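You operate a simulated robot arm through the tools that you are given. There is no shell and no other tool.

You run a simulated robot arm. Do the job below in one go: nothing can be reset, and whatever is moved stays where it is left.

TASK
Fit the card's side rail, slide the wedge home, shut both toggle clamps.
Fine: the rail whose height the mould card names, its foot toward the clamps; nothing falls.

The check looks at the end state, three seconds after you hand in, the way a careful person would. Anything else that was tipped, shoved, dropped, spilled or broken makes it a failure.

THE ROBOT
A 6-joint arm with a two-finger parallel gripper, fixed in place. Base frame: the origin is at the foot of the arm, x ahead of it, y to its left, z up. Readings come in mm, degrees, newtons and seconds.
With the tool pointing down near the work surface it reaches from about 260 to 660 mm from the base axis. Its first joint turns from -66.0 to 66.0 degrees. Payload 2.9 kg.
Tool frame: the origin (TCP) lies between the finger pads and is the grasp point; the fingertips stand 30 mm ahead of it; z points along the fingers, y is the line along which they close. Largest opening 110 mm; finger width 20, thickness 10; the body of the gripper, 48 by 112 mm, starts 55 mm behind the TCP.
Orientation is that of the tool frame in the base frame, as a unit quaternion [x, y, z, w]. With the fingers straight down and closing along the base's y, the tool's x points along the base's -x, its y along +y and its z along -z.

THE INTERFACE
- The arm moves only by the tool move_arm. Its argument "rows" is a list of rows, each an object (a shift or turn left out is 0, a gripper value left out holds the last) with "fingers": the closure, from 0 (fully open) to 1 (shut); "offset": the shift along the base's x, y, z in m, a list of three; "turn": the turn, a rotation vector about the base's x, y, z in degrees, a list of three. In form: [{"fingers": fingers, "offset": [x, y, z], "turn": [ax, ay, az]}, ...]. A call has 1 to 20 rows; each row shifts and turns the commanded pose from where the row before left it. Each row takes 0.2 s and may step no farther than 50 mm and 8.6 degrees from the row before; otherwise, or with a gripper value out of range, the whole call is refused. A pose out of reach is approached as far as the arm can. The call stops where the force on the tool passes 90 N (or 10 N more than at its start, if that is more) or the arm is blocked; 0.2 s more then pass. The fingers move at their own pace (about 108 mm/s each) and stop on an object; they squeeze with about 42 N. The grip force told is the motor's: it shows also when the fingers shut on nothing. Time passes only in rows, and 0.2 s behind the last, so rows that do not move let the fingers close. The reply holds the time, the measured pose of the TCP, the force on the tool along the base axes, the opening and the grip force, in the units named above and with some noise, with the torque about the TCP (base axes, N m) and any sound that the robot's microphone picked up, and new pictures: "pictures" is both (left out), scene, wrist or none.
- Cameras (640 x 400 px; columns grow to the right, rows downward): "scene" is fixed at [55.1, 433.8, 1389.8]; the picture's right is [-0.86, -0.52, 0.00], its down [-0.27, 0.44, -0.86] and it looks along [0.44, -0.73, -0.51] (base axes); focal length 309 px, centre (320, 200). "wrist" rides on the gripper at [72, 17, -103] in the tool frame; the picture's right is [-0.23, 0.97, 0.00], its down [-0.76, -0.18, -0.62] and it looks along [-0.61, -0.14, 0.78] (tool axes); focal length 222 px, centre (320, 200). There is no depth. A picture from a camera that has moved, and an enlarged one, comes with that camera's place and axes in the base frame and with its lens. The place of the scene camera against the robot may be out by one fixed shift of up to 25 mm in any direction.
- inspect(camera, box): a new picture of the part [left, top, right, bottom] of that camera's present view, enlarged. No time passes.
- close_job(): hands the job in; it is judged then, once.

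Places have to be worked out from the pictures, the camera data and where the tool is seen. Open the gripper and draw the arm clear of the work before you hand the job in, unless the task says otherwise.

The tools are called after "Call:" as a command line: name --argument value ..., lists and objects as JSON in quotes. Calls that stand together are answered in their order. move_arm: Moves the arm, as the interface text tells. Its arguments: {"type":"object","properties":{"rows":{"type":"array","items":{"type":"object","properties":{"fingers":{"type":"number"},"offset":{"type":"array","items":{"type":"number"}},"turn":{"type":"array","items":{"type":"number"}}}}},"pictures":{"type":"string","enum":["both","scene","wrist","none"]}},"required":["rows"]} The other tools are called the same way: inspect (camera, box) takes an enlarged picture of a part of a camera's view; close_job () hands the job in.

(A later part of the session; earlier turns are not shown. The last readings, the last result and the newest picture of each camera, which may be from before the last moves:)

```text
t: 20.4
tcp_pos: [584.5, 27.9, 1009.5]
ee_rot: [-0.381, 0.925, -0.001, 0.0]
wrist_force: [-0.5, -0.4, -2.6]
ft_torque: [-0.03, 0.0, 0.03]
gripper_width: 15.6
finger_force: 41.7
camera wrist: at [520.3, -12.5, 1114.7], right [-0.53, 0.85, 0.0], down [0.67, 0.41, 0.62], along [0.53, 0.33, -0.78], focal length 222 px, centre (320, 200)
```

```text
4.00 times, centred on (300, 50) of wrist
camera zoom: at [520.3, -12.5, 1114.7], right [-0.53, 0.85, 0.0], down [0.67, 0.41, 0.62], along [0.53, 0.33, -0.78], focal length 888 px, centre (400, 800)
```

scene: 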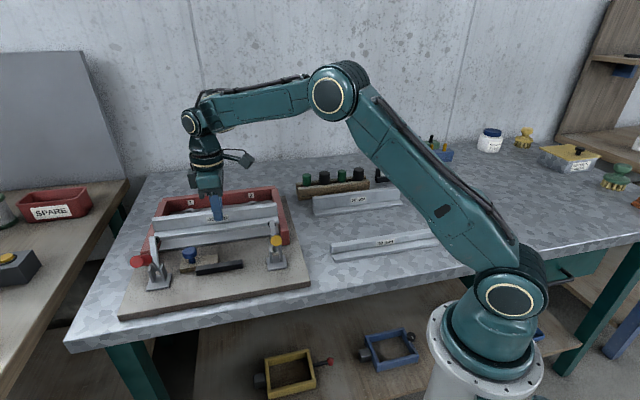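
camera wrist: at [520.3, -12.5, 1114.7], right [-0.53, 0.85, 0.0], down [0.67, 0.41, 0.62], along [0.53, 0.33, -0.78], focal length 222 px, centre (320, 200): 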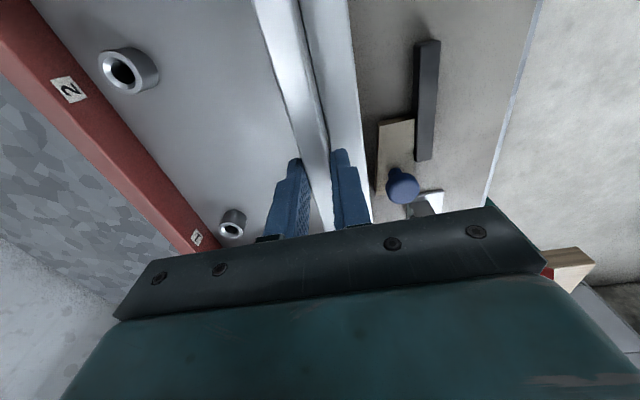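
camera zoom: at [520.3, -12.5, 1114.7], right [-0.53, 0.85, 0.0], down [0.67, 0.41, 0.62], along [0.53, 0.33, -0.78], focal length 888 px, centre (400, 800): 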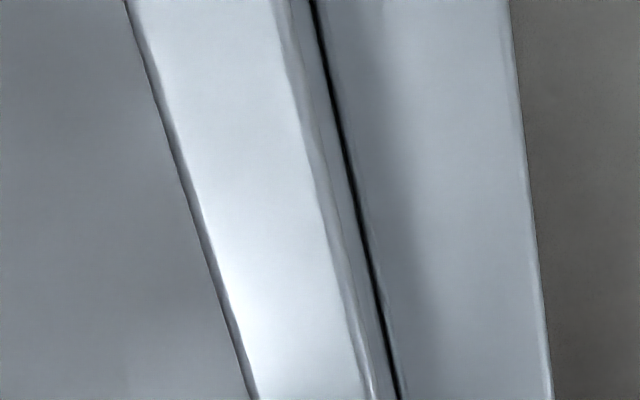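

Call:
inspect --camera "scene" --box '[136, 205, 184, 265]'

Call:
inspect --camera "scene" --box '[252, 190, 300, 250]'

```text
6.67 times, centred on (160, 235) of scene
camera zoom: at [55.2, 433.8, 1389.8], right [-0.86, -0.52, 0.0], down [-0.27, 0.44, -0.86], along [0.44, -0.73, -0.51], focal length 2060 px, centre (1387, -33)
```

zoom: 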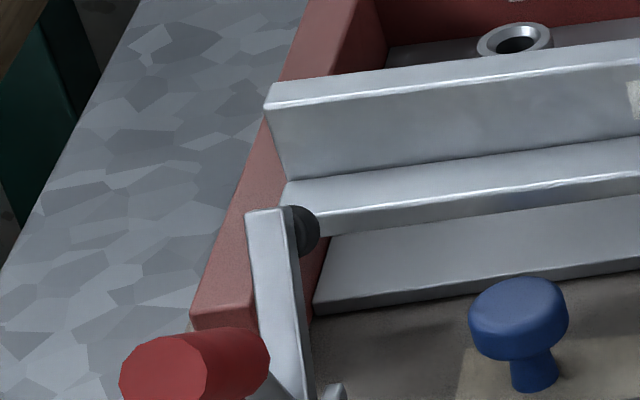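

```text
6.67 times, centred on (276, 220) of scene
camera zoom: at [55.2, 433.8, 1389.8], right [-0.86, -0.52, 0.0], down [-0.27, 0.44, -0.86], along [0.44, -0.73, -0.51], focal length 2060 px, centre (613, 67)
```

zoom: 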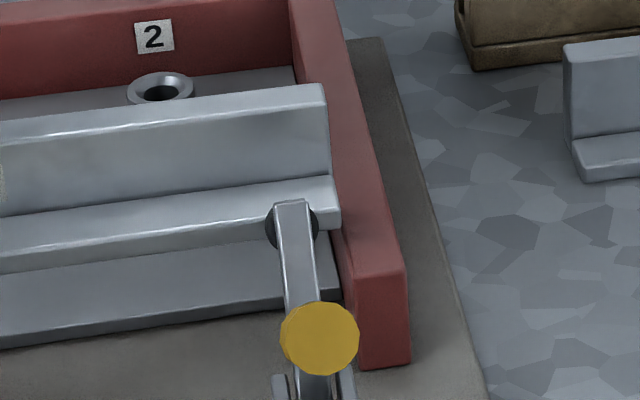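

The scene and wrist estimates agree that the rail sits about 4–5 mm too far toward yellow. I shift it along and lower it between the arms, staying above the plate.

Call:
move_arm --rows '[{"offset": [0.0032, 0.0032, 0]}, {"offset": [0, 0, -0.008]}, {"offset": [0, 0, -0.008]}, {"offset": [0, 0, -0.008]}, {"offset": [0, 0, -0.008]}, {"offset": [0, 0, -0.008]}, {}]' --pictures "both"

Call:
inspect --camera "scene" --box '[136, 205, 184, 265]'

Call:
inspect --camera "scene" --box '[252, 190, 300, 250]'

Call:
inspect --camera "wrist" --box '[300, 90, 460, 220]'

```text
t: 22.0
tcp_pos: [587.7, 31.3, 969.4]
ee_rot: [-0.381, 0.924, -0.001, 0.0]
wrist_force: [0.7, 0.7, -3.0]
ft_torque: [-0.05, -0.02, -0.01]
gripper_width: 15.4
finger_force: 42.4
camera wrist: at [523.9, -10.2, 1074.1], right [-0.53, 0.85, 0.0], down [0.67, 0.41, 0.62], along [0.53, 0.33, -0.78], focal length 222 px, centre (320, 200)
```

scene: 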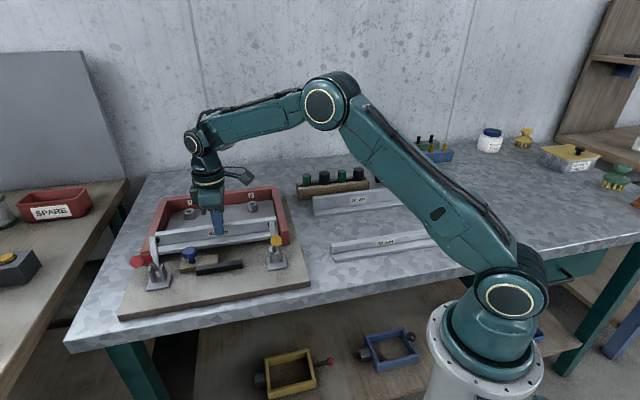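
wrist: 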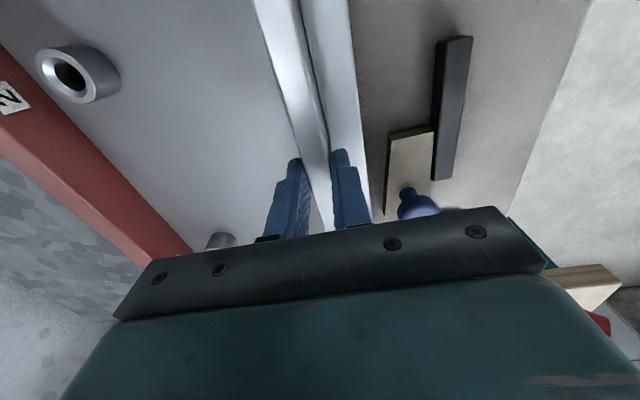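

```text
6.67 times, centred on (160, 235) of scene
camera zoom: at [55.2, 433.8, 1389.8], right [-0.86, -0.52, 0.0], down [-0.27, 0.44, -0.86], along [0.44, -0.73, -0.51], focal length 2060 px, centre (1387, -33)
```

zoom: 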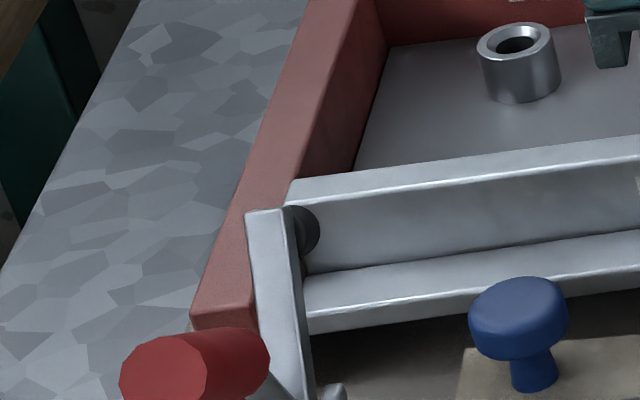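

```text
6.67 times, centred on (276, 220) of scene
camera zoom: at [55.2, 433.8, 1389.8], right [-0.86, -0.52, 0.0], down [-0.27, 0.44, -0.86], along [0.44, -0.73, -0.51], focal length 2060 px, centre (613, 67)
```

zoom: 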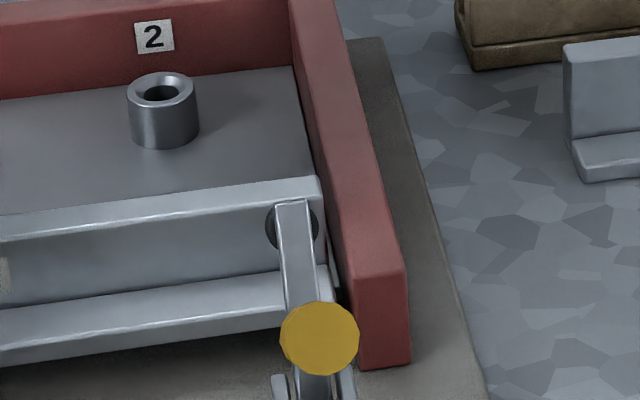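

```text
3.08 times, centred on (380, 155) of wrist
camera zoom: at [523.9, -10.2, 1074.1], right [-0.53, 0.85, 0.0], down [0.67, 0.41, 0.62], along [0.53, 0.33, -0.78], focal length 684 px, centre (135, 338)
```

zoom: 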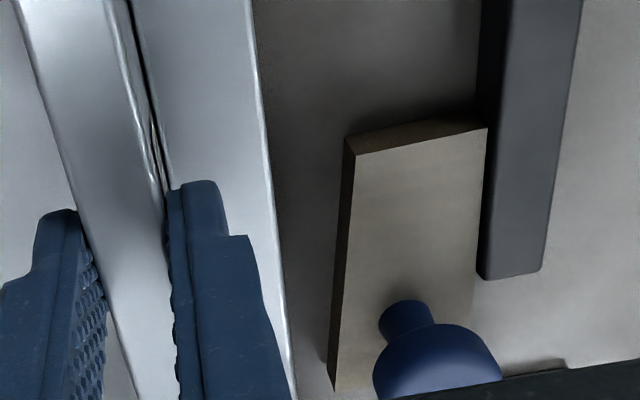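

The rail is between the arms, centred along the opening, with the foot about 14 mm from the wedge's thick corner. I shift it about 10 mm outward so it clears the plate, and lower most of the way.

Call:
move_arm --rows '[{"offset": [-0.0035, 0.0035, 0]}, {"offset": [-0.0035, 0.0035, 0]}, {"offset": [0, 0, -0.006]}, {"offset": [0, 0, -0.006]}, {}]' --pictures "wrist"

Call:
inspect --camera "wrist" --box '[300, 90, 460, 220]'

Call:
inspect --camera "wrist" --box '[180, 0, 340, 110]'

Call:
inspect --camera "scene" --box '[130, 200, 300, 300]'

```text
t: 23.2
tcp_pos: [581.4, 37.4, 955.9]
ee_rot: [-0.381, 0.924, 0.001, 0.001]
wrist_force: [0.4, 0.7, -3.3]
ft_torque: [-0.02, -0.02, 0.03]
gripper_width: 15.4
finger_force: 42.0
camera wrist: at [517.0, -2.5, 1061.3], right [-0.53, 0.85, 0.0], down [0.67, 0.41, 0.62], along [0.53, 0.33, -0.78], focal length 222 px, centre (320, 200)
```

wrist: 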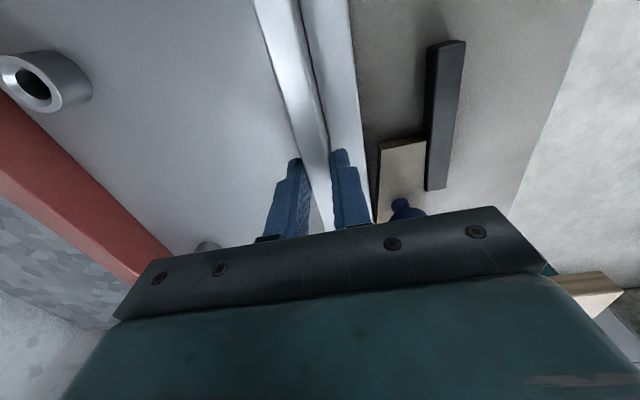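

```text
3.08 times, centred on (380, 155) of wrist
camera zoom: at [517.0, -2.5, 1061.3], right [-0.53, 0.85, 0.0], down [0.67, 0.41, 0.62], along [0.53, 0.33, -0.78], focal length 684 px, centre (135, 338)
```

zoom: 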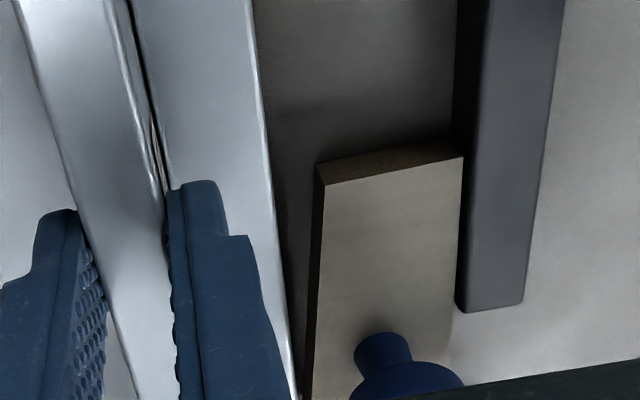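

```text
3.64 times, centred on (260, 55) of wrist
camera zoom: at [517.0, -2.5, 1061.3], right [-0.53, 0.85, 0.0], down [0.67, 0.41, 0.62], along [0.53, 0.33, -0.78], focal length 808 px, centre (538, 727)
```

zoom: 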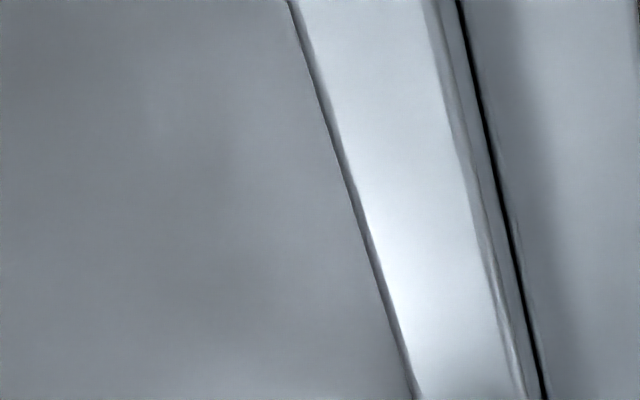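

```text
3.76 times, centred on (215, 250) of scene
camera zoom: at [55.2, 433.8, 1389.8], right [-0.86, -0.52, 0.0], down [-0.27, 0.44, -0.86], along [0.44, -0.73, -0.51], focal length 1163 px, centre (715, 12)
```

zoom: 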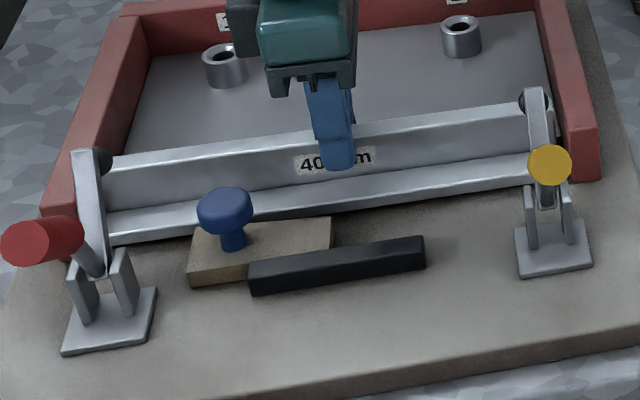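

The foot edge now sits about 3 mm from the wedge's thick corner, as intended. I lower in small steps until the board takes the weight.

Call:
move_arm --rows '[{"offset": [0, 0, -0.0025]}, {"offset": [0, 0, -0.0015]}, {}]' --pictures "none"

```text
t: 24.0
tcp_pos: [581.8, 38.4, 952.9]
ee_rot: [-0.381, 0.925, 0.0, 0.001]
wrist_force: [-0.1, 0.4, -2.8]
ft_torque: [-0.01, 0.01, 0.03]
gripper_width: 15.6
finger_force: 41.8
```

Call:
move_arm --rows '[{"offset": [0, 0, -0.0015]}, {}]' --pictures "none"

```text
t: 24.6
tcp_pos: [580.9, 38.7, 952.2]
ee_rot: [-0.381, 0.925, -0.001, 0.0]
wrist_force: [-0.3, 0.5, -2.0]
ft_torque: [0.1, -0.02, 0.01]
gripper_width: 15.5
finger_force: 41.7
```

The force is only just starting to change, so I keep stepping down gently.

Call:
move_arm --rows '[{"offset": [0, 0, -0.0015]}, {}]' --pictures "none"

```text
t: 25.2
tcp_pos: [580.7, 36.7, 951.9]
ee_rot: [-0.381, 0.925, -0.001, 0.002]
wrist_force: [1.2, 0.8, 10.9]
ft_torque: [-0.7, 0.82, -0.02]
gripper_width: 15.5
finger_force: 42.0
```

Call:
inspect --camera "scene" --box '[136, 215, 184, 275]'

Call:
inspect --camera "scene" --box '[252, 200, 300, 260]'

```text
6.67 times, centred on (160, 245) of scene
camera zoom: at [55.0, 433.9, 1389.8], right [-0.86, -0.52, 0.0], down [-0.27, 0.44, -0.86], along [0.44, -0.73, -0.51], focal length 2060 px, centre (1387, -100)
```

zoom: 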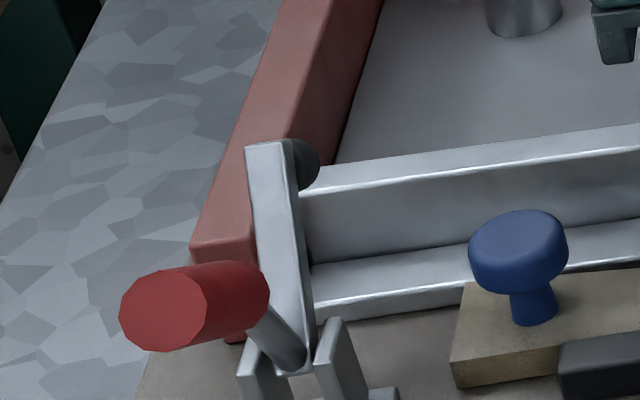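

```text
6.67 times, centred on (276, 230) of scene
camera zoom: at [55.0, 433.9, 1389.8], right [-0.86, -0.52, 0.0], down [-0.27, 0.44, -0.86], along [0.44, -0.73, -0.51], focal length 2060 px, centre (613, 0)
```

zoom: 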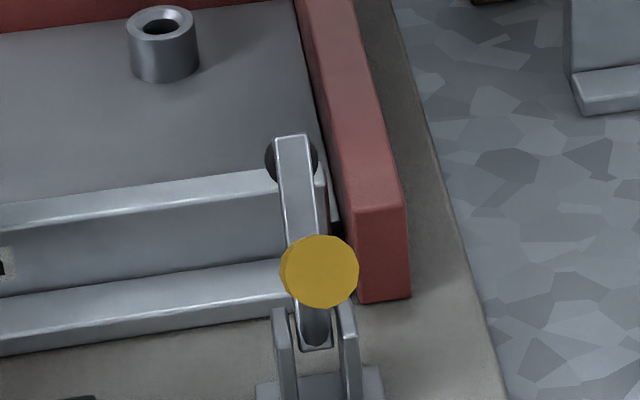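

The rail is down on the board and upright. I open the fingers a little and go straight up.

Call:
move_arm --rows '[{"fingers": 0.7}, {}, {"offset": [0, 0, 0.01]}, {"offset": [0, 0, 0.03]}, {"offset": [0, 0, 0.04]}, {"offset": [0, 0, 0.04]}, {"offset": [0, 0, 0.04]}, {}]' --pictures "both"

Call:
inspect --camera "scene" --box '[120, 190, 310, 310]'

Call:
inspect --camera "wrist" --box '[240, 20, 480, 220]'

```text
t: 27.0
tcp_pos: [581.4, 38.9, 1111.8]
ee_rot: [-0.381, 0.925, 0.0, 0.0]
wrist_force: [0.8, -0.3, 1.0]
ft_torque: [-0.01, 0.02, 0.0]
gripper_width: 33.0
finger_force: 0.0
camera wrist: at [517.3, -1.6, 1216.5], right [-0.53, 0.85, 0.0], down [0.67, 0.41, 0.62], along [0.53, 0.33, -0.78], focal length 222 px, centre (320, 200)
```

scene: 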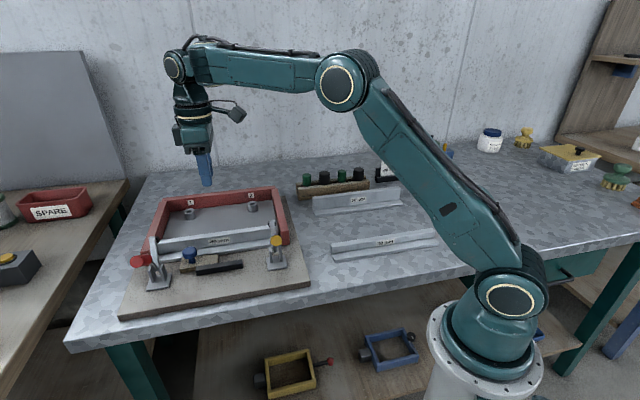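
wrist: 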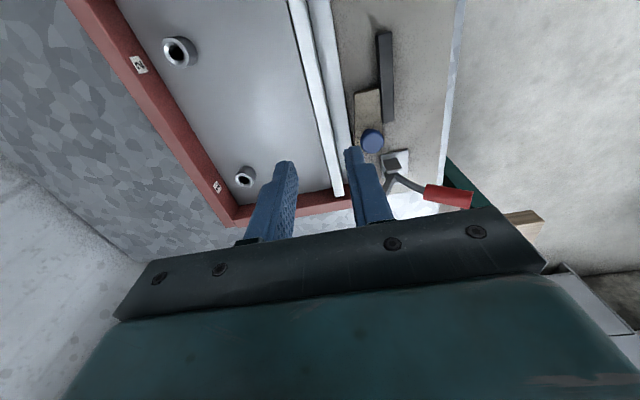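

```text
3.33 times, centred on (215, 250) of scene
camera zoom: at [55.1, 433.8, 1389.8], right [-0.86, -0.52, 0.0], down [-0.27, 0.44, -0.86], along [0.44, -0.73, -0.51], focal length 1030 px, centre (670, 33)
```

zoom: 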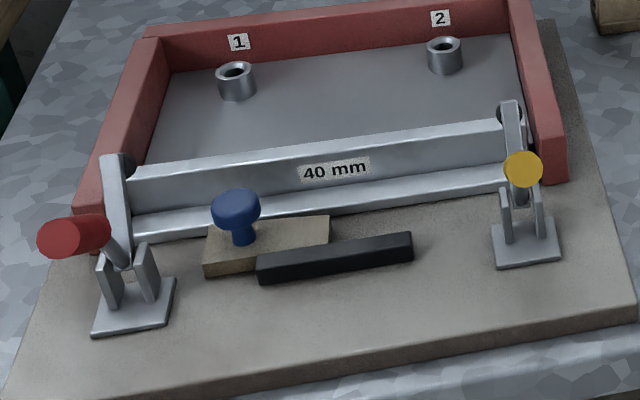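

```text
2.00 times, centred on (360, 120) of wrist
camera zoom: at [517.3, -1.6, 1216.5], right [-0.53, 0.85, 0.0], down [0.67, 0.41, 0.62], along [0.53, 0.33, -0.78], focal length 444 px, centre (240, 360)
```

zoom: 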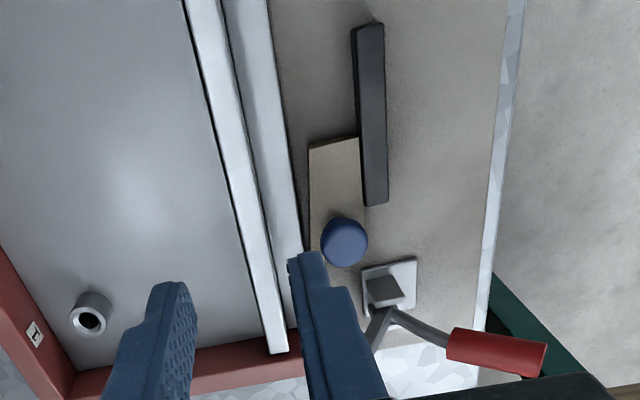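

The rail stands in place between the arms with its foot under the clamp pads. Next is the wedge: the knob is near (585,120) with its top at z≈940. I go above it with the fingers partly open.

Call:
move_arm --rows '[{"offset": [0.0018, 0.027, 0], "fingers": 0.545}, {"offset": [0.0018, 0.027, 0]}, {"offset": [0, 0.0274, 0]}, {"offset": [0, 0, -0.025]}, {"offset": [0, 0, -0.025]}, {"offset": [0, 0, -0.025]}, {}, {}]' --pictures "wrist"

Call:
inspect --camera "wrist" --box '[240, 70, 400, 210]'

```text
t: 28.8
tcp_pos: [584.9, 118.3, 1034.2]
ee_rot: [-0.381, 0.925, 0.0, 0.0]
wrist_force: [-0.4, 0.5, -0.3]
ft_torque: [0.02, -0.01, -0.01]
gripper_width: 50.4
finger_force: 0.1
camera wrist: at [520.8, 77.5, 1139.0], right [-0.53, 0.85, 0.0], down [0.67, 0.41, 0.62], along [0.53, 0.33, -0.78], focal length 222 px, centre (320, 200)
```

wrist: 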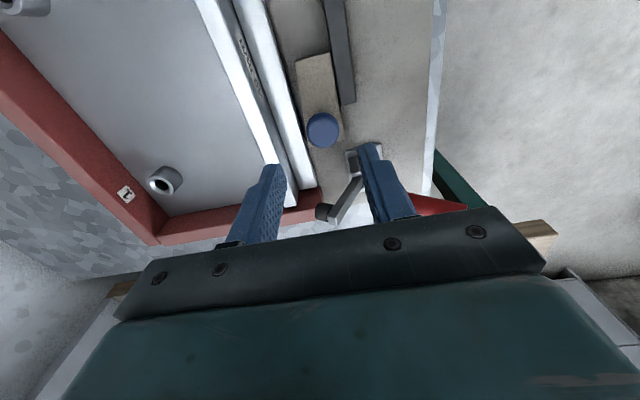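

```text
2.86 times, centred on (320, 140) of wrist
camera zoom: at [520.8, 77.5, 1139.0], right [-0.53, 0.85, 0.0], down [0.67, 0.41, 0.62], along [0.53, 0.33, -0.78], focal length 635 px, centre (320, 371)
```

zoom: 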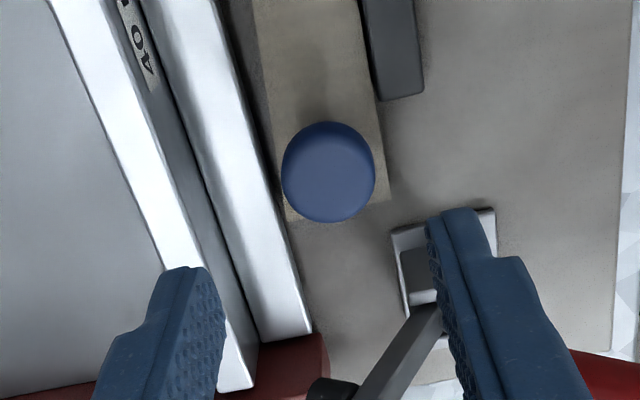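

The knob is about 3 mm to the +y side of the TCP axis. I correct, lower around it, and close gently on the knob.

Call:
move_arm --rows '[{"offset": [-0.0014, 0.0029, -0.02]}, {"offset": [0, 0, -0.025]}, {"offset": [0, 0, -0.025]}, {"offset": [0, 0, -0.012]}, {}]' --pictures "wrist"

Call:
inspect --camera "wrist" --box '[240, 70, 400, 230]'

```text
t: 30.0
tcp_pos: [583.9, 123.0, 953.8]
ee_rot: [-0.381, 0.924, 0.0, -0.001]
wrist_force: [-0.7, -0.4, -0.1]
ft_torque: [-0.02, -0.01, -0.01]
gripper_width: 50.3
finger_force: 0.1
camera wrist: at [519.8, 82.7, 1058.3], right [-0.53, 0.85, 0.0], down [0.67, 0.41, 0.62], along [0.53, 0.33, -0.78], focal length 222 px, centre (320, 200)
```

wrist: 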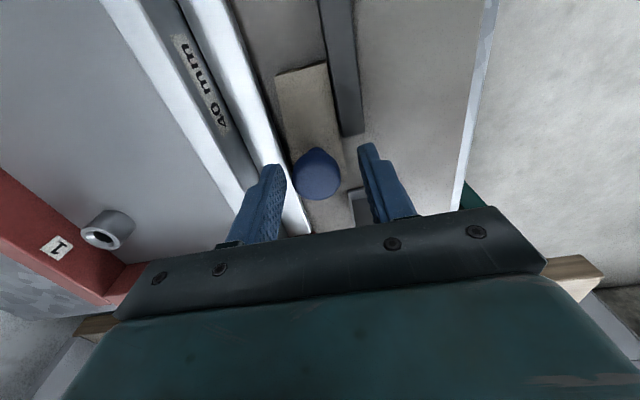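

```text
2.50 times, centred on (320, 150) of wrist
camera zoom: at [519.8, 82.7, 1058.3], right [-0.53, 0.85, 0.0], down [0.67, 0.41, 0.62], along [0.53, 0.33, -0.78], focal length 555 px, centre (320, 325)
```

zoom: 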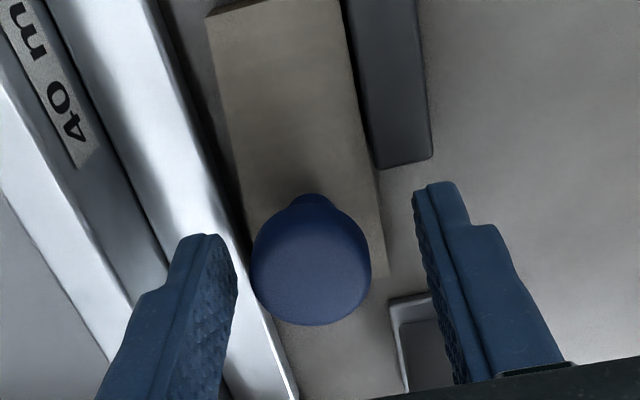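

Call:
move_arm --rows '[{"offset": [0.0012, -0.002, 0]}, {}, {"fingers": 0.7}, {}, {"fingers": 1.0}, {}]' --pictures "wrist"

Call:
inspect --camera "wrist" --box '[240, 70, 400, 230]'

```text
t: 31.4
tcp_pos: [583.4, 120.3, 954.6]
ee_rot: [-0.381, 0.924, 0.0, 0.0]
wrist_force: [-1.6, 1.8, -0.7]
ft_torque: [-0.02, 0.03, 0.02]
gripper_width: 29.2
finger_force: 44.8
camera wrist: at [520.8, 80.1, 1058.7], right [-0.53, 0.85, 0.0], down [0.67, 0.41, 0.62], along [0.53, 0.33, -0.78], focal length 222 px, centre (320, 200)
```

wrist: 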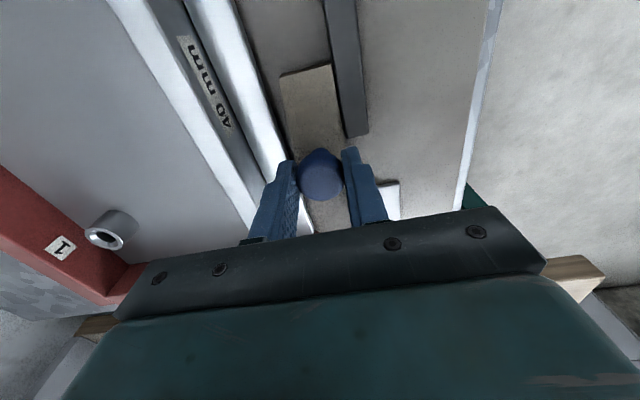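

```text
2.50 times, centred on (320, 150) of wrist
camera zoom: at [520.8, 80.1, 1058.7], right [-0.53, 0.85, 0.0], down [0.67, 0.41, 0.62], along [0.53, 0.33, -0.78], focal length 555 px, centre (320, 325)
```

zoom: 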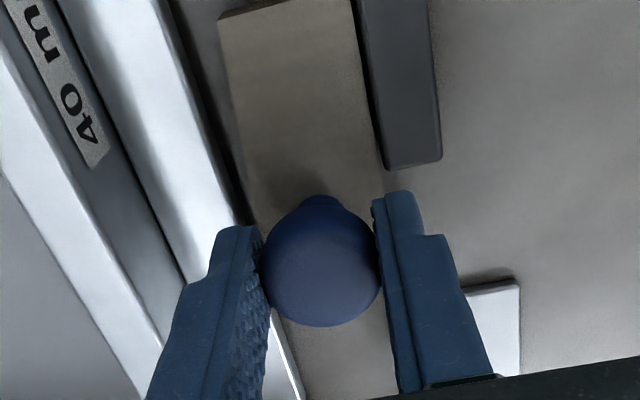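

The knob is gripped with hardly any side load. I draw the wedge toward the yellow clamp along the bar in small steps, watching the force.

Call:
move_arm --rows '[{"offset": [-0.00356, -0.00351, 0]}, {"offset": [-0.00356, -0.00351, 0]}, {"offset": [-0.00356, -0.00351, 0]}, {}]' --pictures "wrist"

```text
t: 32.4
tcp_pos: [574.0, 110.7, 953.9]
ee_rot: [-0.382, 0.924, 0.0, 0.0]
wrist_force: [-4.1, 6.8, 2.4]
ft_torque: [0.34, -0.09, -0.06]
gripper_width: 29.1
finger_force: 44.9
camera wrist: at [510.4, 69.6, 1058.7], right [-0.53, 0.85, 0.0], down [0.67, 0.41, 0.62], along [0.53, 0.33, -0.78], focal length 222 px, centre (320, 200)
```

wrist: 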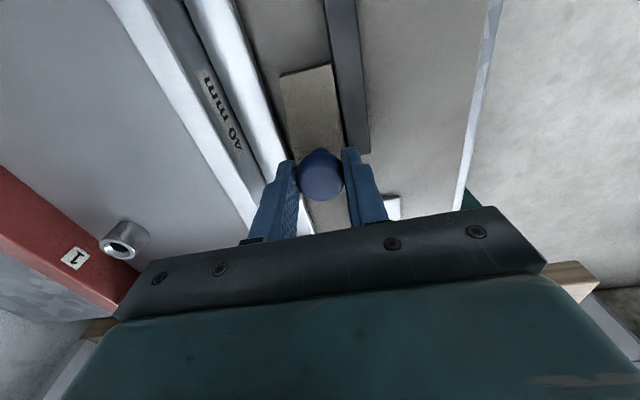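

Call:
move_arm --rows '[{"offset": [-0.0043, -0.0028, 0]}, {"offset": [-0.00356, -0.00351, 0]}, {"offset": [-0.00356, -0.00351, 0]}, {}]' --pictures "wrist"

Call:
inspect --camera "wrist" --box '[200, 20, 400, 220]'

```text
t: 33.4
tcp_pos: [563.0, 99.6, 955.1]
ee_rot: [-0.38, 0.925, -0.001, 0.0]
wrist_force: [9.7, -8.2, -11.7]
ft_torque: [0.32, -0.83, -0.13]
gripper_width: 29.4
finger_force: 45.2
camera wrist: at [499.4, 59.2, 1058.6], right [-0.52, 0.85, 0.0], down [0.67, 0.41, 0.62], along [0.53, 0.33, -0.78], focal length 222 px, centre (320, 200)
```

wrist: 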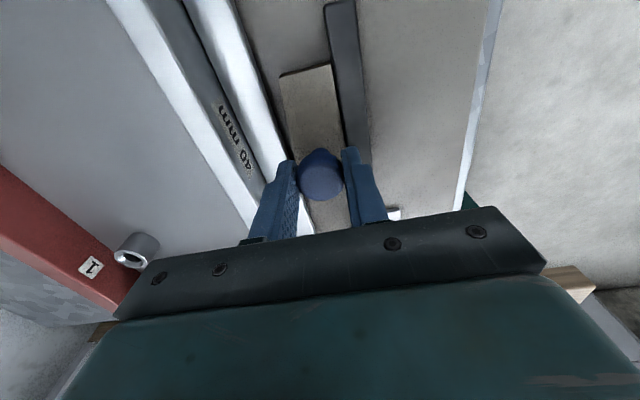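

```text
2.00 times, centred on (300, 120) of wrist
camera zoom: at [499.4, 59.2, 1058.6], right [-0.52, 0.85, 0.0], down [0.67, 0.41, 0.62], along [0.53, 0.33, -0.78], focal length 444 px, centre (360, 360)
```

zoom: 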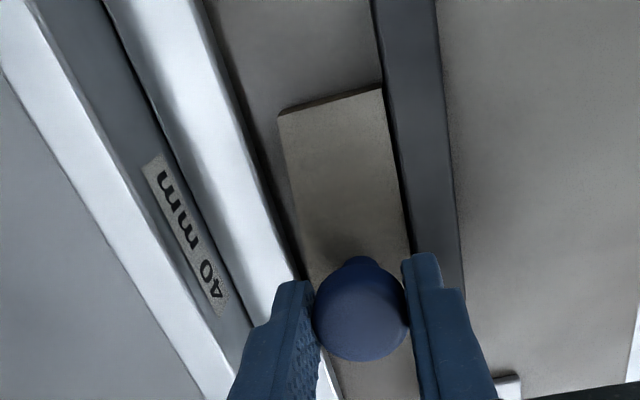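

Call:
move_arm --rows '[{"offset": [-0.0025, -0.0035, -0.001]}, {"offset": [-0.00285, -0.0028, 0]}, {}]' --pictures "none"

```text
t: 34.2
tcp_pos: [557.6, 93.6, 953.5]
ee_rot: [-0.382, 0.924, 0.001, -0.001]
wrist_force: [3.1, -2.4, -5.3]
ft_torque: [-0.05, -0.09, -0.09]
gripper_width: 29.3
finger_force: 45.4
```

Call:
move_arm --rows '[{"offset": [-0.0026, -0.003, -0.0005]}, {}]' --pictures "none"

```text
t: 34.8
tcp_pos: [554.2, 90.1, 953.9]
ee_rot: [-0.382, 0.924, 0.0, 0.0]
wrist_force: [-1.6, 2.2, 3.6]
ft_torque: [-0.35, 0.48, 0.07]
gripper_width: 29.2
finger_force: 44.5
```

Call:
move_arm --rows '[{"offset": [-0.00285, -0.0028, 0]}, {}]' --pictures "wrist"

Call:
inspect --camera "wrist" --box '[200, 20, 400, 220]'

Call:
inspect --camera "scene" --box '[120, 190, 310, 310]'

```text
t: 35.4
tcp_pos: [551.2, 87.5, 954.0]
ee_rot: [-0.381, 0.925, 0.001, 0.001]
wrist_force: [-1.4, 2.8, 5.5]
ft_torque: [-0.03, 0.11, 0.05]
gripper_width: 29.4
finger_force: 44.7
camera wrist: at [487.5, 46.9, 1058.6], right [-0.53, 0.85, 0.0], down [0.66, 0.41, 0.62], along [0.53, 0.33, -0.78], focal length 222 px, centre (320, 200)
```

wrist: 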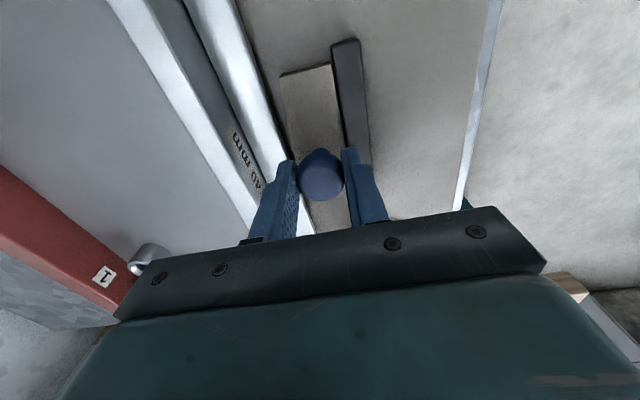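

```text
2.00 times, centred on (300, 120) of wrist
camera zoom: at [487.5, 46.9, 1058.6], right [-0.53, 0.85, 0.0], down [0.66, 0.41, 0.62], along [0.53, 0.33, -0.78], focal length 444 px, centre (360, 360)
```

zoom: 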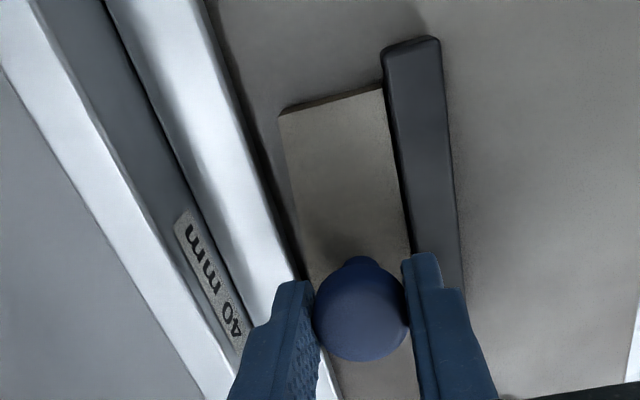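

```text
3.33 times, centred on (215, 250) of scene
camera zoom: at [55.0, 433.9, 1389.8], right [-0.86, -0.52, 0.0], down [-0.27, 0.44, -0.86], along [0.44, -0.73, -0.51], focal length 1030 px, centre (670, 33)
```

zoom: 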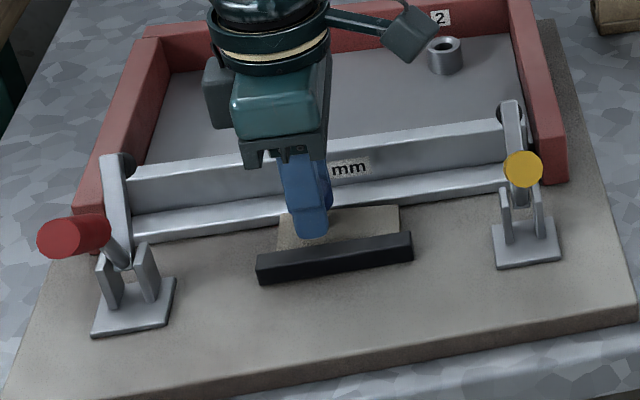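

The wedge has moved about 46 mm without a firm stop, and its thin end is still about 12 mm short of the bar's end. I keep stepping while feeling for resistance.

Call:
move_arm --rows '[{"offset": [-0.00285, -0.0028, 0.0005]}, {}]' --pictures "none"

Call:
move_arm --rows '[{"offset": [-0.00285, -0.0028, 0]}, {}]' --pictures "none"

```text
t: 36.0
tcp_pos: [549.1, 85.5, 953.5]
ee_rot: [-0.382, 0.924, -0.001, 0.001]
wrist_force: [1.4, 5.8, 8.4]
ft_torque: [-0.21, 0.29, -0.06]
gripper_width: 29.1
finger_force: 44.9
```

```text
t: 36.6
tcp_pos: [547.9, 84.8, 954.3]
ee_rot: [-0.385, 0.923, 0.0, 0.006]
wrist_force: [26.9, 27.4, -6.5]
ft_torque: [0.52, -0.54, 0.01]
gripper_width: 29.0
finger_force: 45.0
```

Call:
inspect --camera "wrist" --box '[200, 20, 400, 220]'

Call:
inspect --camera "scene" --box '[180, 220, 270, 290]'

```text
2.00 times, centred on (300, 120) of wrist
camera zoom: at [483.9, 43.5, 1057.8], right [-0.53, 0.85, 0.0], down [0.66, 0.41, 0.63], along [0.54, 0.33, -0.78], focal length 444 px, centre (360, 360)
```

zoom: 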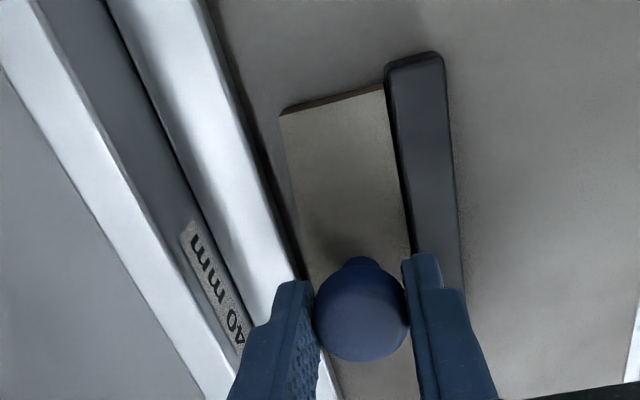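

```text
5.71 times, centred on (225, 255) of scene
camera zoom: at [55.9, 434.6, 1389.6], right [-0.86, -0.52, 0.0], down [-0.27, 0.44, -0.86], along [0.44, -0.73, -0.51], focal length 1766 px, centre (863, -114)
```

zoom: 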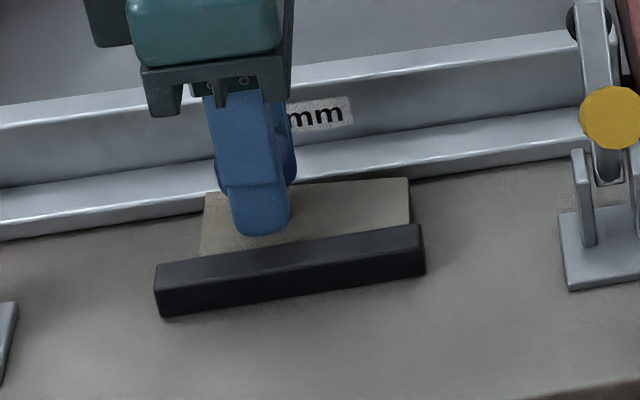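

The wedge came to a firm stop at about 50 mm of travel (≈38 N along the slide), so I take that as home. I open the fingers, rise clear, and look.

Call:
move_arm --rows '[{"fingers": 0.545}, {}, {"offset": [0, 0, 0.02]}, {"offset": [0, 0, 0.04]}, {"offset": [0, 0, 0.045]}, {"offset": [0, 0, 0.045]}, {}]' --pictures "both"

Call:
inspect --camera "wrist" --box '[240, 20, 400, 180]'

Call:
inspect --camera "scene" --box '[120, 190, 310, 310]'

```text
t: 38.2
tcp_pos: [546.3, 82.6, 1103.7]
ee_rot: [-0.381, 0.925, 0.0, 0.0]
wrist_force: [0.5, 0.1, -0.2]
ft_torque: [0.03, -0.02, -0.03]
gripper_width: 50.2
finger_force: 0.1
camera wrist: at [483.3, 41.1, 1208.9], right [-0.53, 0.85, 0.0], down [0.67, 0.41, 0.62], along [0.53, 0.33, -0.78], focal length 222 px, centre (320, 200)
```

scene: 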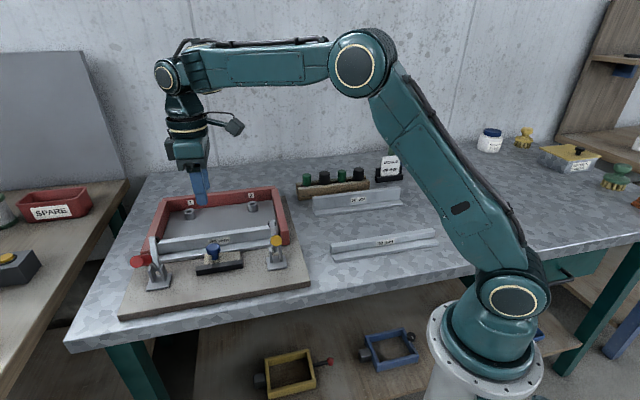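
wrist: 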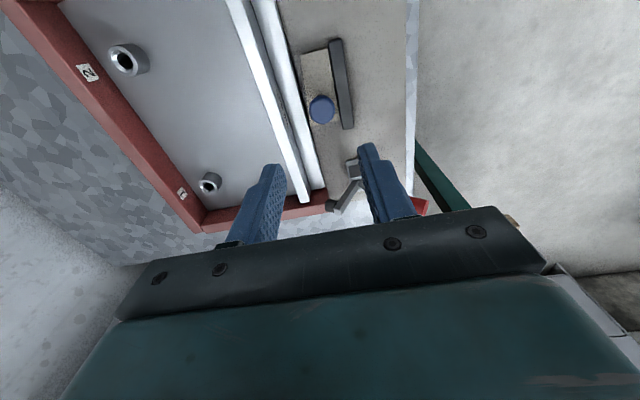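

```text
2.50 times, centred on (320, 100) of wrist
camera zoom: at [483.3, 41.1, 1208.9], right [-0.53, 0.85, 0.0], down [0.67, 0.41, 0.62], along [0.53, 0.33, -0.78], focal length 555 px, centre (320, 450)
```

zoom: 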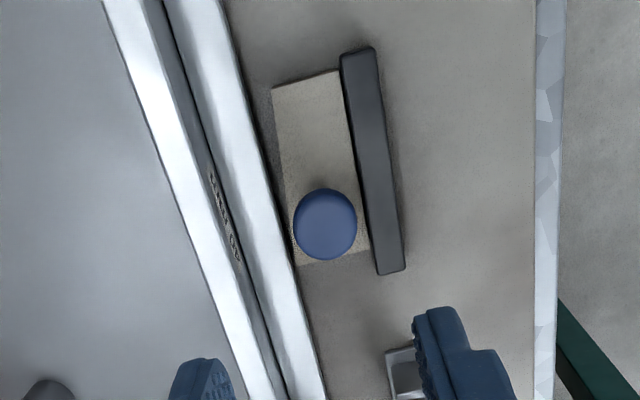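

```text
3.33 times, centred on (215, 250) of scene
camera zoom: at [55.1, 433.8, 1389.8], right [-0.86, -0.52, 0.0], down [-0.27, 0.44, -0.86], along [0.44, -0.73, -0.51], focal length 1030 px, centre (670, 33)
```

zoom: 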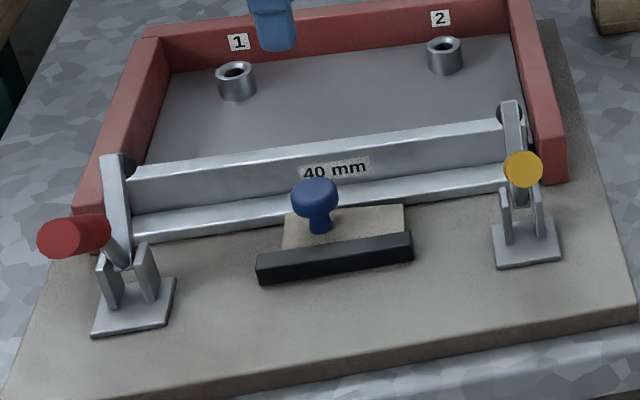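

The wedge is home and the rail is undisturbed. For the clamps I'll push each handle inward with closed fingers from the outside until the pad comes down on the foot. First I go outside the yellow handle.

Call:
move_arm --rows '[{"offset": [-0.0353, -0.0013, 0], "fingers": 1.0}, {"offset": [-0.0353, -0.0013, 0]}, {"offset": [-0.0353, -0.0013, 0]}, {"offset": [-0.0353, -0.0013, 0]}, {"offset": [-0.0353, -0.0013, 0]}, {"offset": [0, 0, -0.02]}, {}]' --pictures "both"

Call:
inspect --camera "wrist" --box '[220, 20, 420, 220]'

Call:
inspect --camera "scene" --box '[220, 170, 340, 290]'

```text
t: 39.8
tcp_pos: [367.2, 75.6, 1082.9]
ee_rot: [-0.382, 0.924, -0.001, 0.0]
wrist_force: [1.2, -0.1, -0.3]
ft_torque: [0.01, 0.01, 0.01]
gripper_width: 0.0
finger_force: 37.6
camera wrist: at [303.2, 34.8, 1187.9], right [-0.53, 0.85, 0.0], down [0.67, 0.41, 0.62], along [0.53, 0.33, -0.78], focal length 222 px, centre (320, 200)
```

scene: 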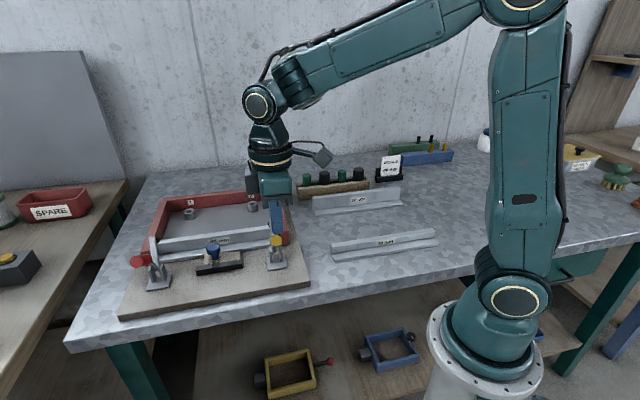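
wrist: 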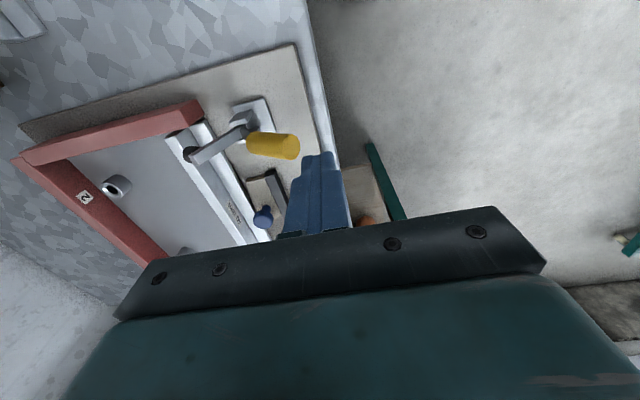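

```text
2.00 times, centred on (320, 120) of wrist
camera zoom: at [303.2, 34.8, 1187.9], right [-0.53, 0.85, 0.0], down [0.67, 0.41, 0.62], along [0.53, 0.33, -0.78], focal length 444 px, centre (320, 360)
```

zoom: 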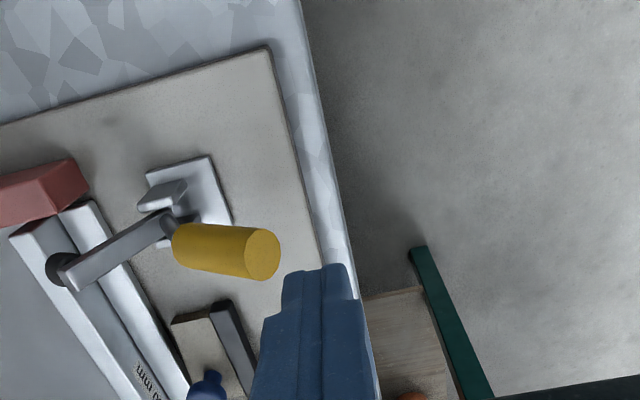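

```text
3.33 times, centred on (280, 230) of scene
camera zoom: at [55.1, 433.8, 1389.8], right [-0.86, -0.52, 0.0], down [-0.27, 0.44, -0.86], along [0.44, -0.73, -0.51], focal length 1030 px, centre (453, 100)
```

zoom: 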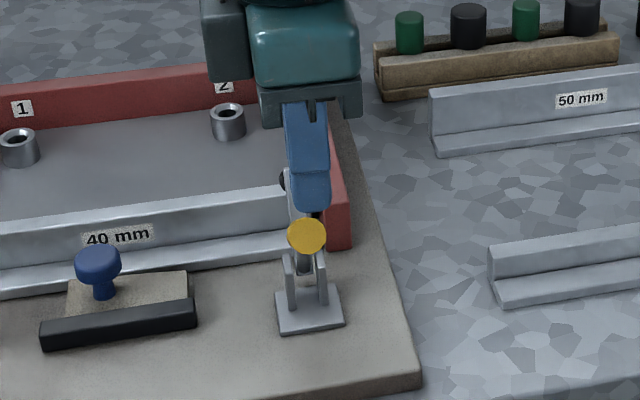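

The fingers are outside and in line with the yellow handle. I lower beside it and push inward in small steps.

Call:
move_arm --rows '[{"offset": [0.0015, 0.0015, -0.032]}, {"offset": [0, 0, -0.032]}, {"offset": [0.0042, -0.0043, 0]}, {"offset": [0.0042, -0.0043, 0]}, {"offset": [0.0042, -0.0043, 0]}, {"offset": [0.0042, -0.0043, 0]}, {"offset": [0.0042, -0.0043, 0]}, {}]' --pictures "both"

Call:
inspect --camera "scene" --box '[220, 170, 340, 290]'

```text
t: 41.0
tcp_pos: [374.5, 70.5, 1024.1]
ee_rot: [-0.388, 0.922, 0.004, -0.003]
wrist_force: [-19.0, 5.6, 21.3]
ft_torque: [-0.2, -0.18, -0.1]
gripper_width: 0.1
finger_force: 37.8
stopped in row 5: the force on the tool passed its limit at 100 N (the readings are from after the stop); the commanded pose is now the measured one
camera wrist: at [312.4, 28.3, 1129.4], right [-0.54, 0.84, 0.01], down [0.66, 0.42, 0.62], along [0.52, 0.34, -0.78], focal length 222 px, centre (320, 200)
```

scene: 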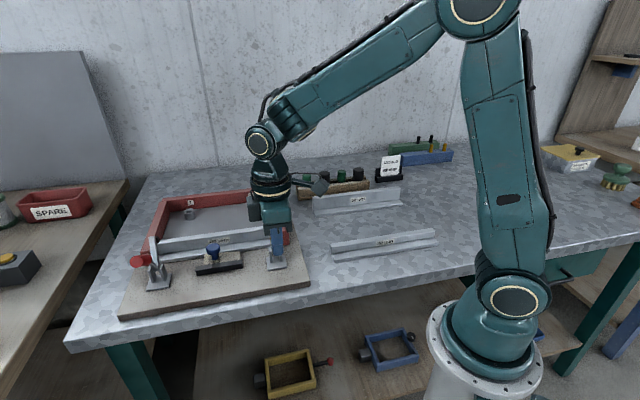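
wrist: 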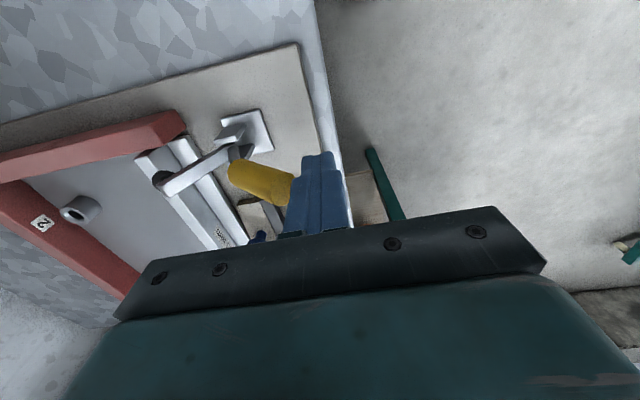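

```text
3.33 times, centred on (280, 230) of scene
camera zoom: at [54.3, 434.0, 1389.8], right [-0.86, -0.52, 0.0], down [-0.27, 0.44, -0.86], along [0.44, -0.73, -0.51], focal length 1030 px, centre (453, 100)
```

zoom: 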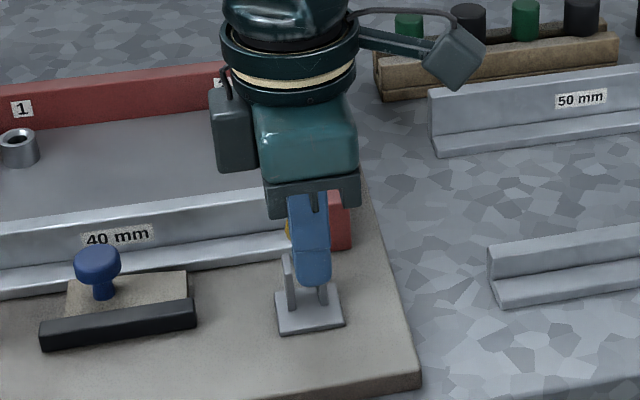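

The upward and outward push-back means the fingertips landed on the handle's end face rather than its outer side. I back off, go lower, and look before pushing again.

Call:
move_arm --rows '[{"offset": [-0.0084, 0.0085, 0.002]}, {"offset": [-0.004, 0.004, 0]}, {"offset": [0, 0, -0.014]}, {"offset": [0, 0, -0.014]}, {}]' --pictures "both"

Call:
inspect --camera "scene" --box '[220, 190, 340, 290]'

Call:
inspect --camera "wrist" --box '[150, 90, 350, 220]'

```text
t: 42.2
tcp_pos: [365.5, 82.6, 997.4]
ee_rot: [-0.386, 0.922, 0.003, -0.002]
wrist_force: [-0.7, 0.2, 0.5]
ft_torque: [0.0, -0.01, 0.0]
gripper_width: 0.0
finger_force: 38.1
camera wrist: at [302.9, 40.7, 1102.1], right [-0.53, 0.84, 0.01], down [0.66, 0.42, 0.62], along [0.52, 0.34, -0.78], focal length 222 px, centre (320, 200)
```

scene: 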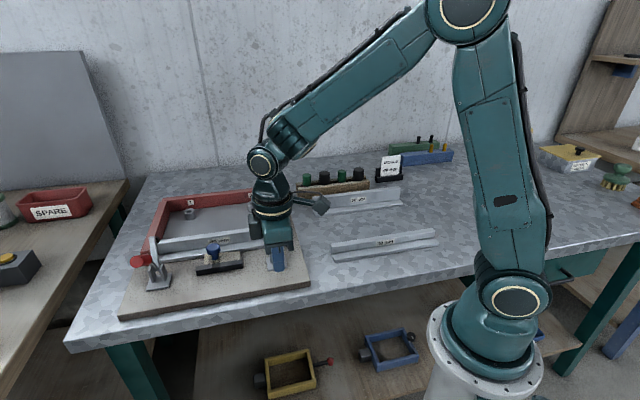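
wrist: 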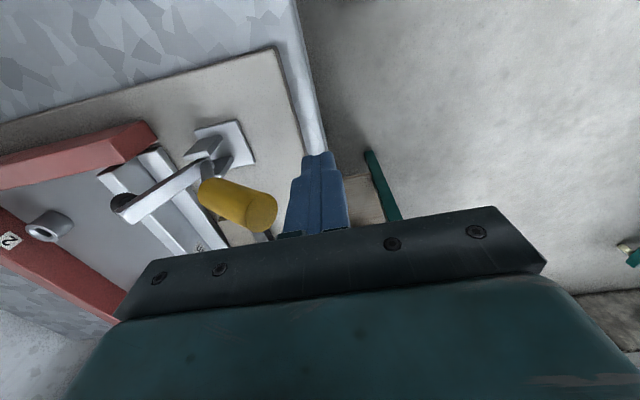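

```text
4.00 times, centred on (280, 240) of scene
camera zoom: at [55.1, 433.8, 1389.8], right [-0.86, -0.52, 0.0], down [-0.27, 0.44, -0.86], along [0.44, -0.73, -0.51], focal length 1236 px, centre (480, 40)
```

zoom: 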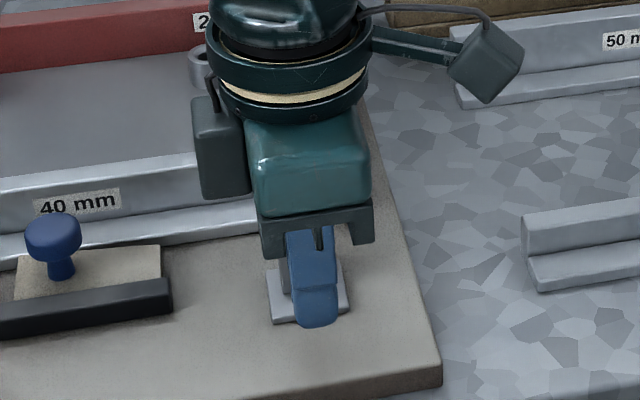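

```text
3.08 times, centred on (250, 155) of wrist
camera zoom: at [302.9, 40.7, 1102.1], right [-0.53, 0.84, 0.01], down [0.66, 0.42, 0.62], along [0.52, 0.34, -0.78], focal length 684 px, centre (535, 338)
```

zoom: 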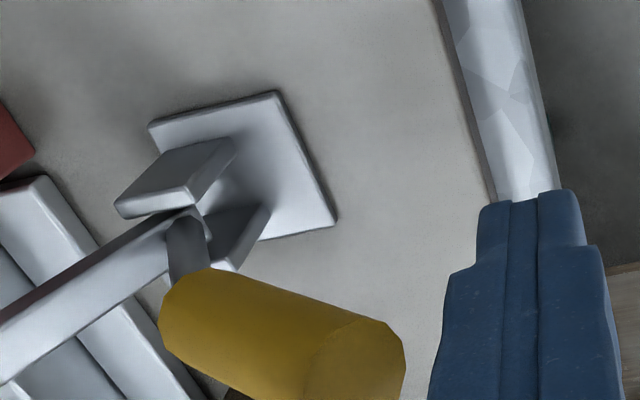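

The finger now reaches below the handle end on its outer side. I push inward more slowly.

Call:
move_arm --rows '[{"offset": [0.0028, -0.00285, 0]}, {"offset": [0.0028, -0.00285, 0]}, {"offset": [0.0028, -0.00285, 0]}, {"offset": [0.0021, -0.0021, 0]}, {"offset": [0.0021, -0.0021, 0]}, {"offset": [0.0014, -0.0014, 0]}, {"offset": [0.0014, -0.0014, 0]}, {}]' --pictures "wrist"

```text
t: 44.0
tcp_pos: [379.1, 65.7, 997.0]
ee_rot: [-0.387, 0.922, 0.003, -0.001]
wrist_force: [-1.2, 1.7, 1.7]
ft_torque: [-0.07, -0.04, 0.0]
gripper_width: 0.0
finger_force: 37.9
camera wrist: at [316.9, 24.4, 1101.8], right [-0.53, 0.84, 0.01], down [0.66, 0.42, 0.62], along [0.52, 0.34, -0.78], focal length 222 px, centre (320, 200)
```

wrist: 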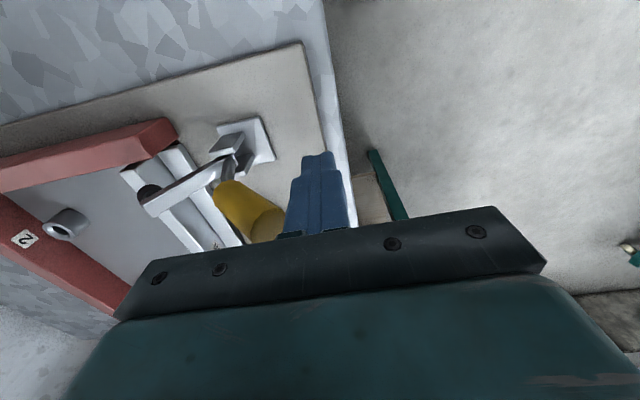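

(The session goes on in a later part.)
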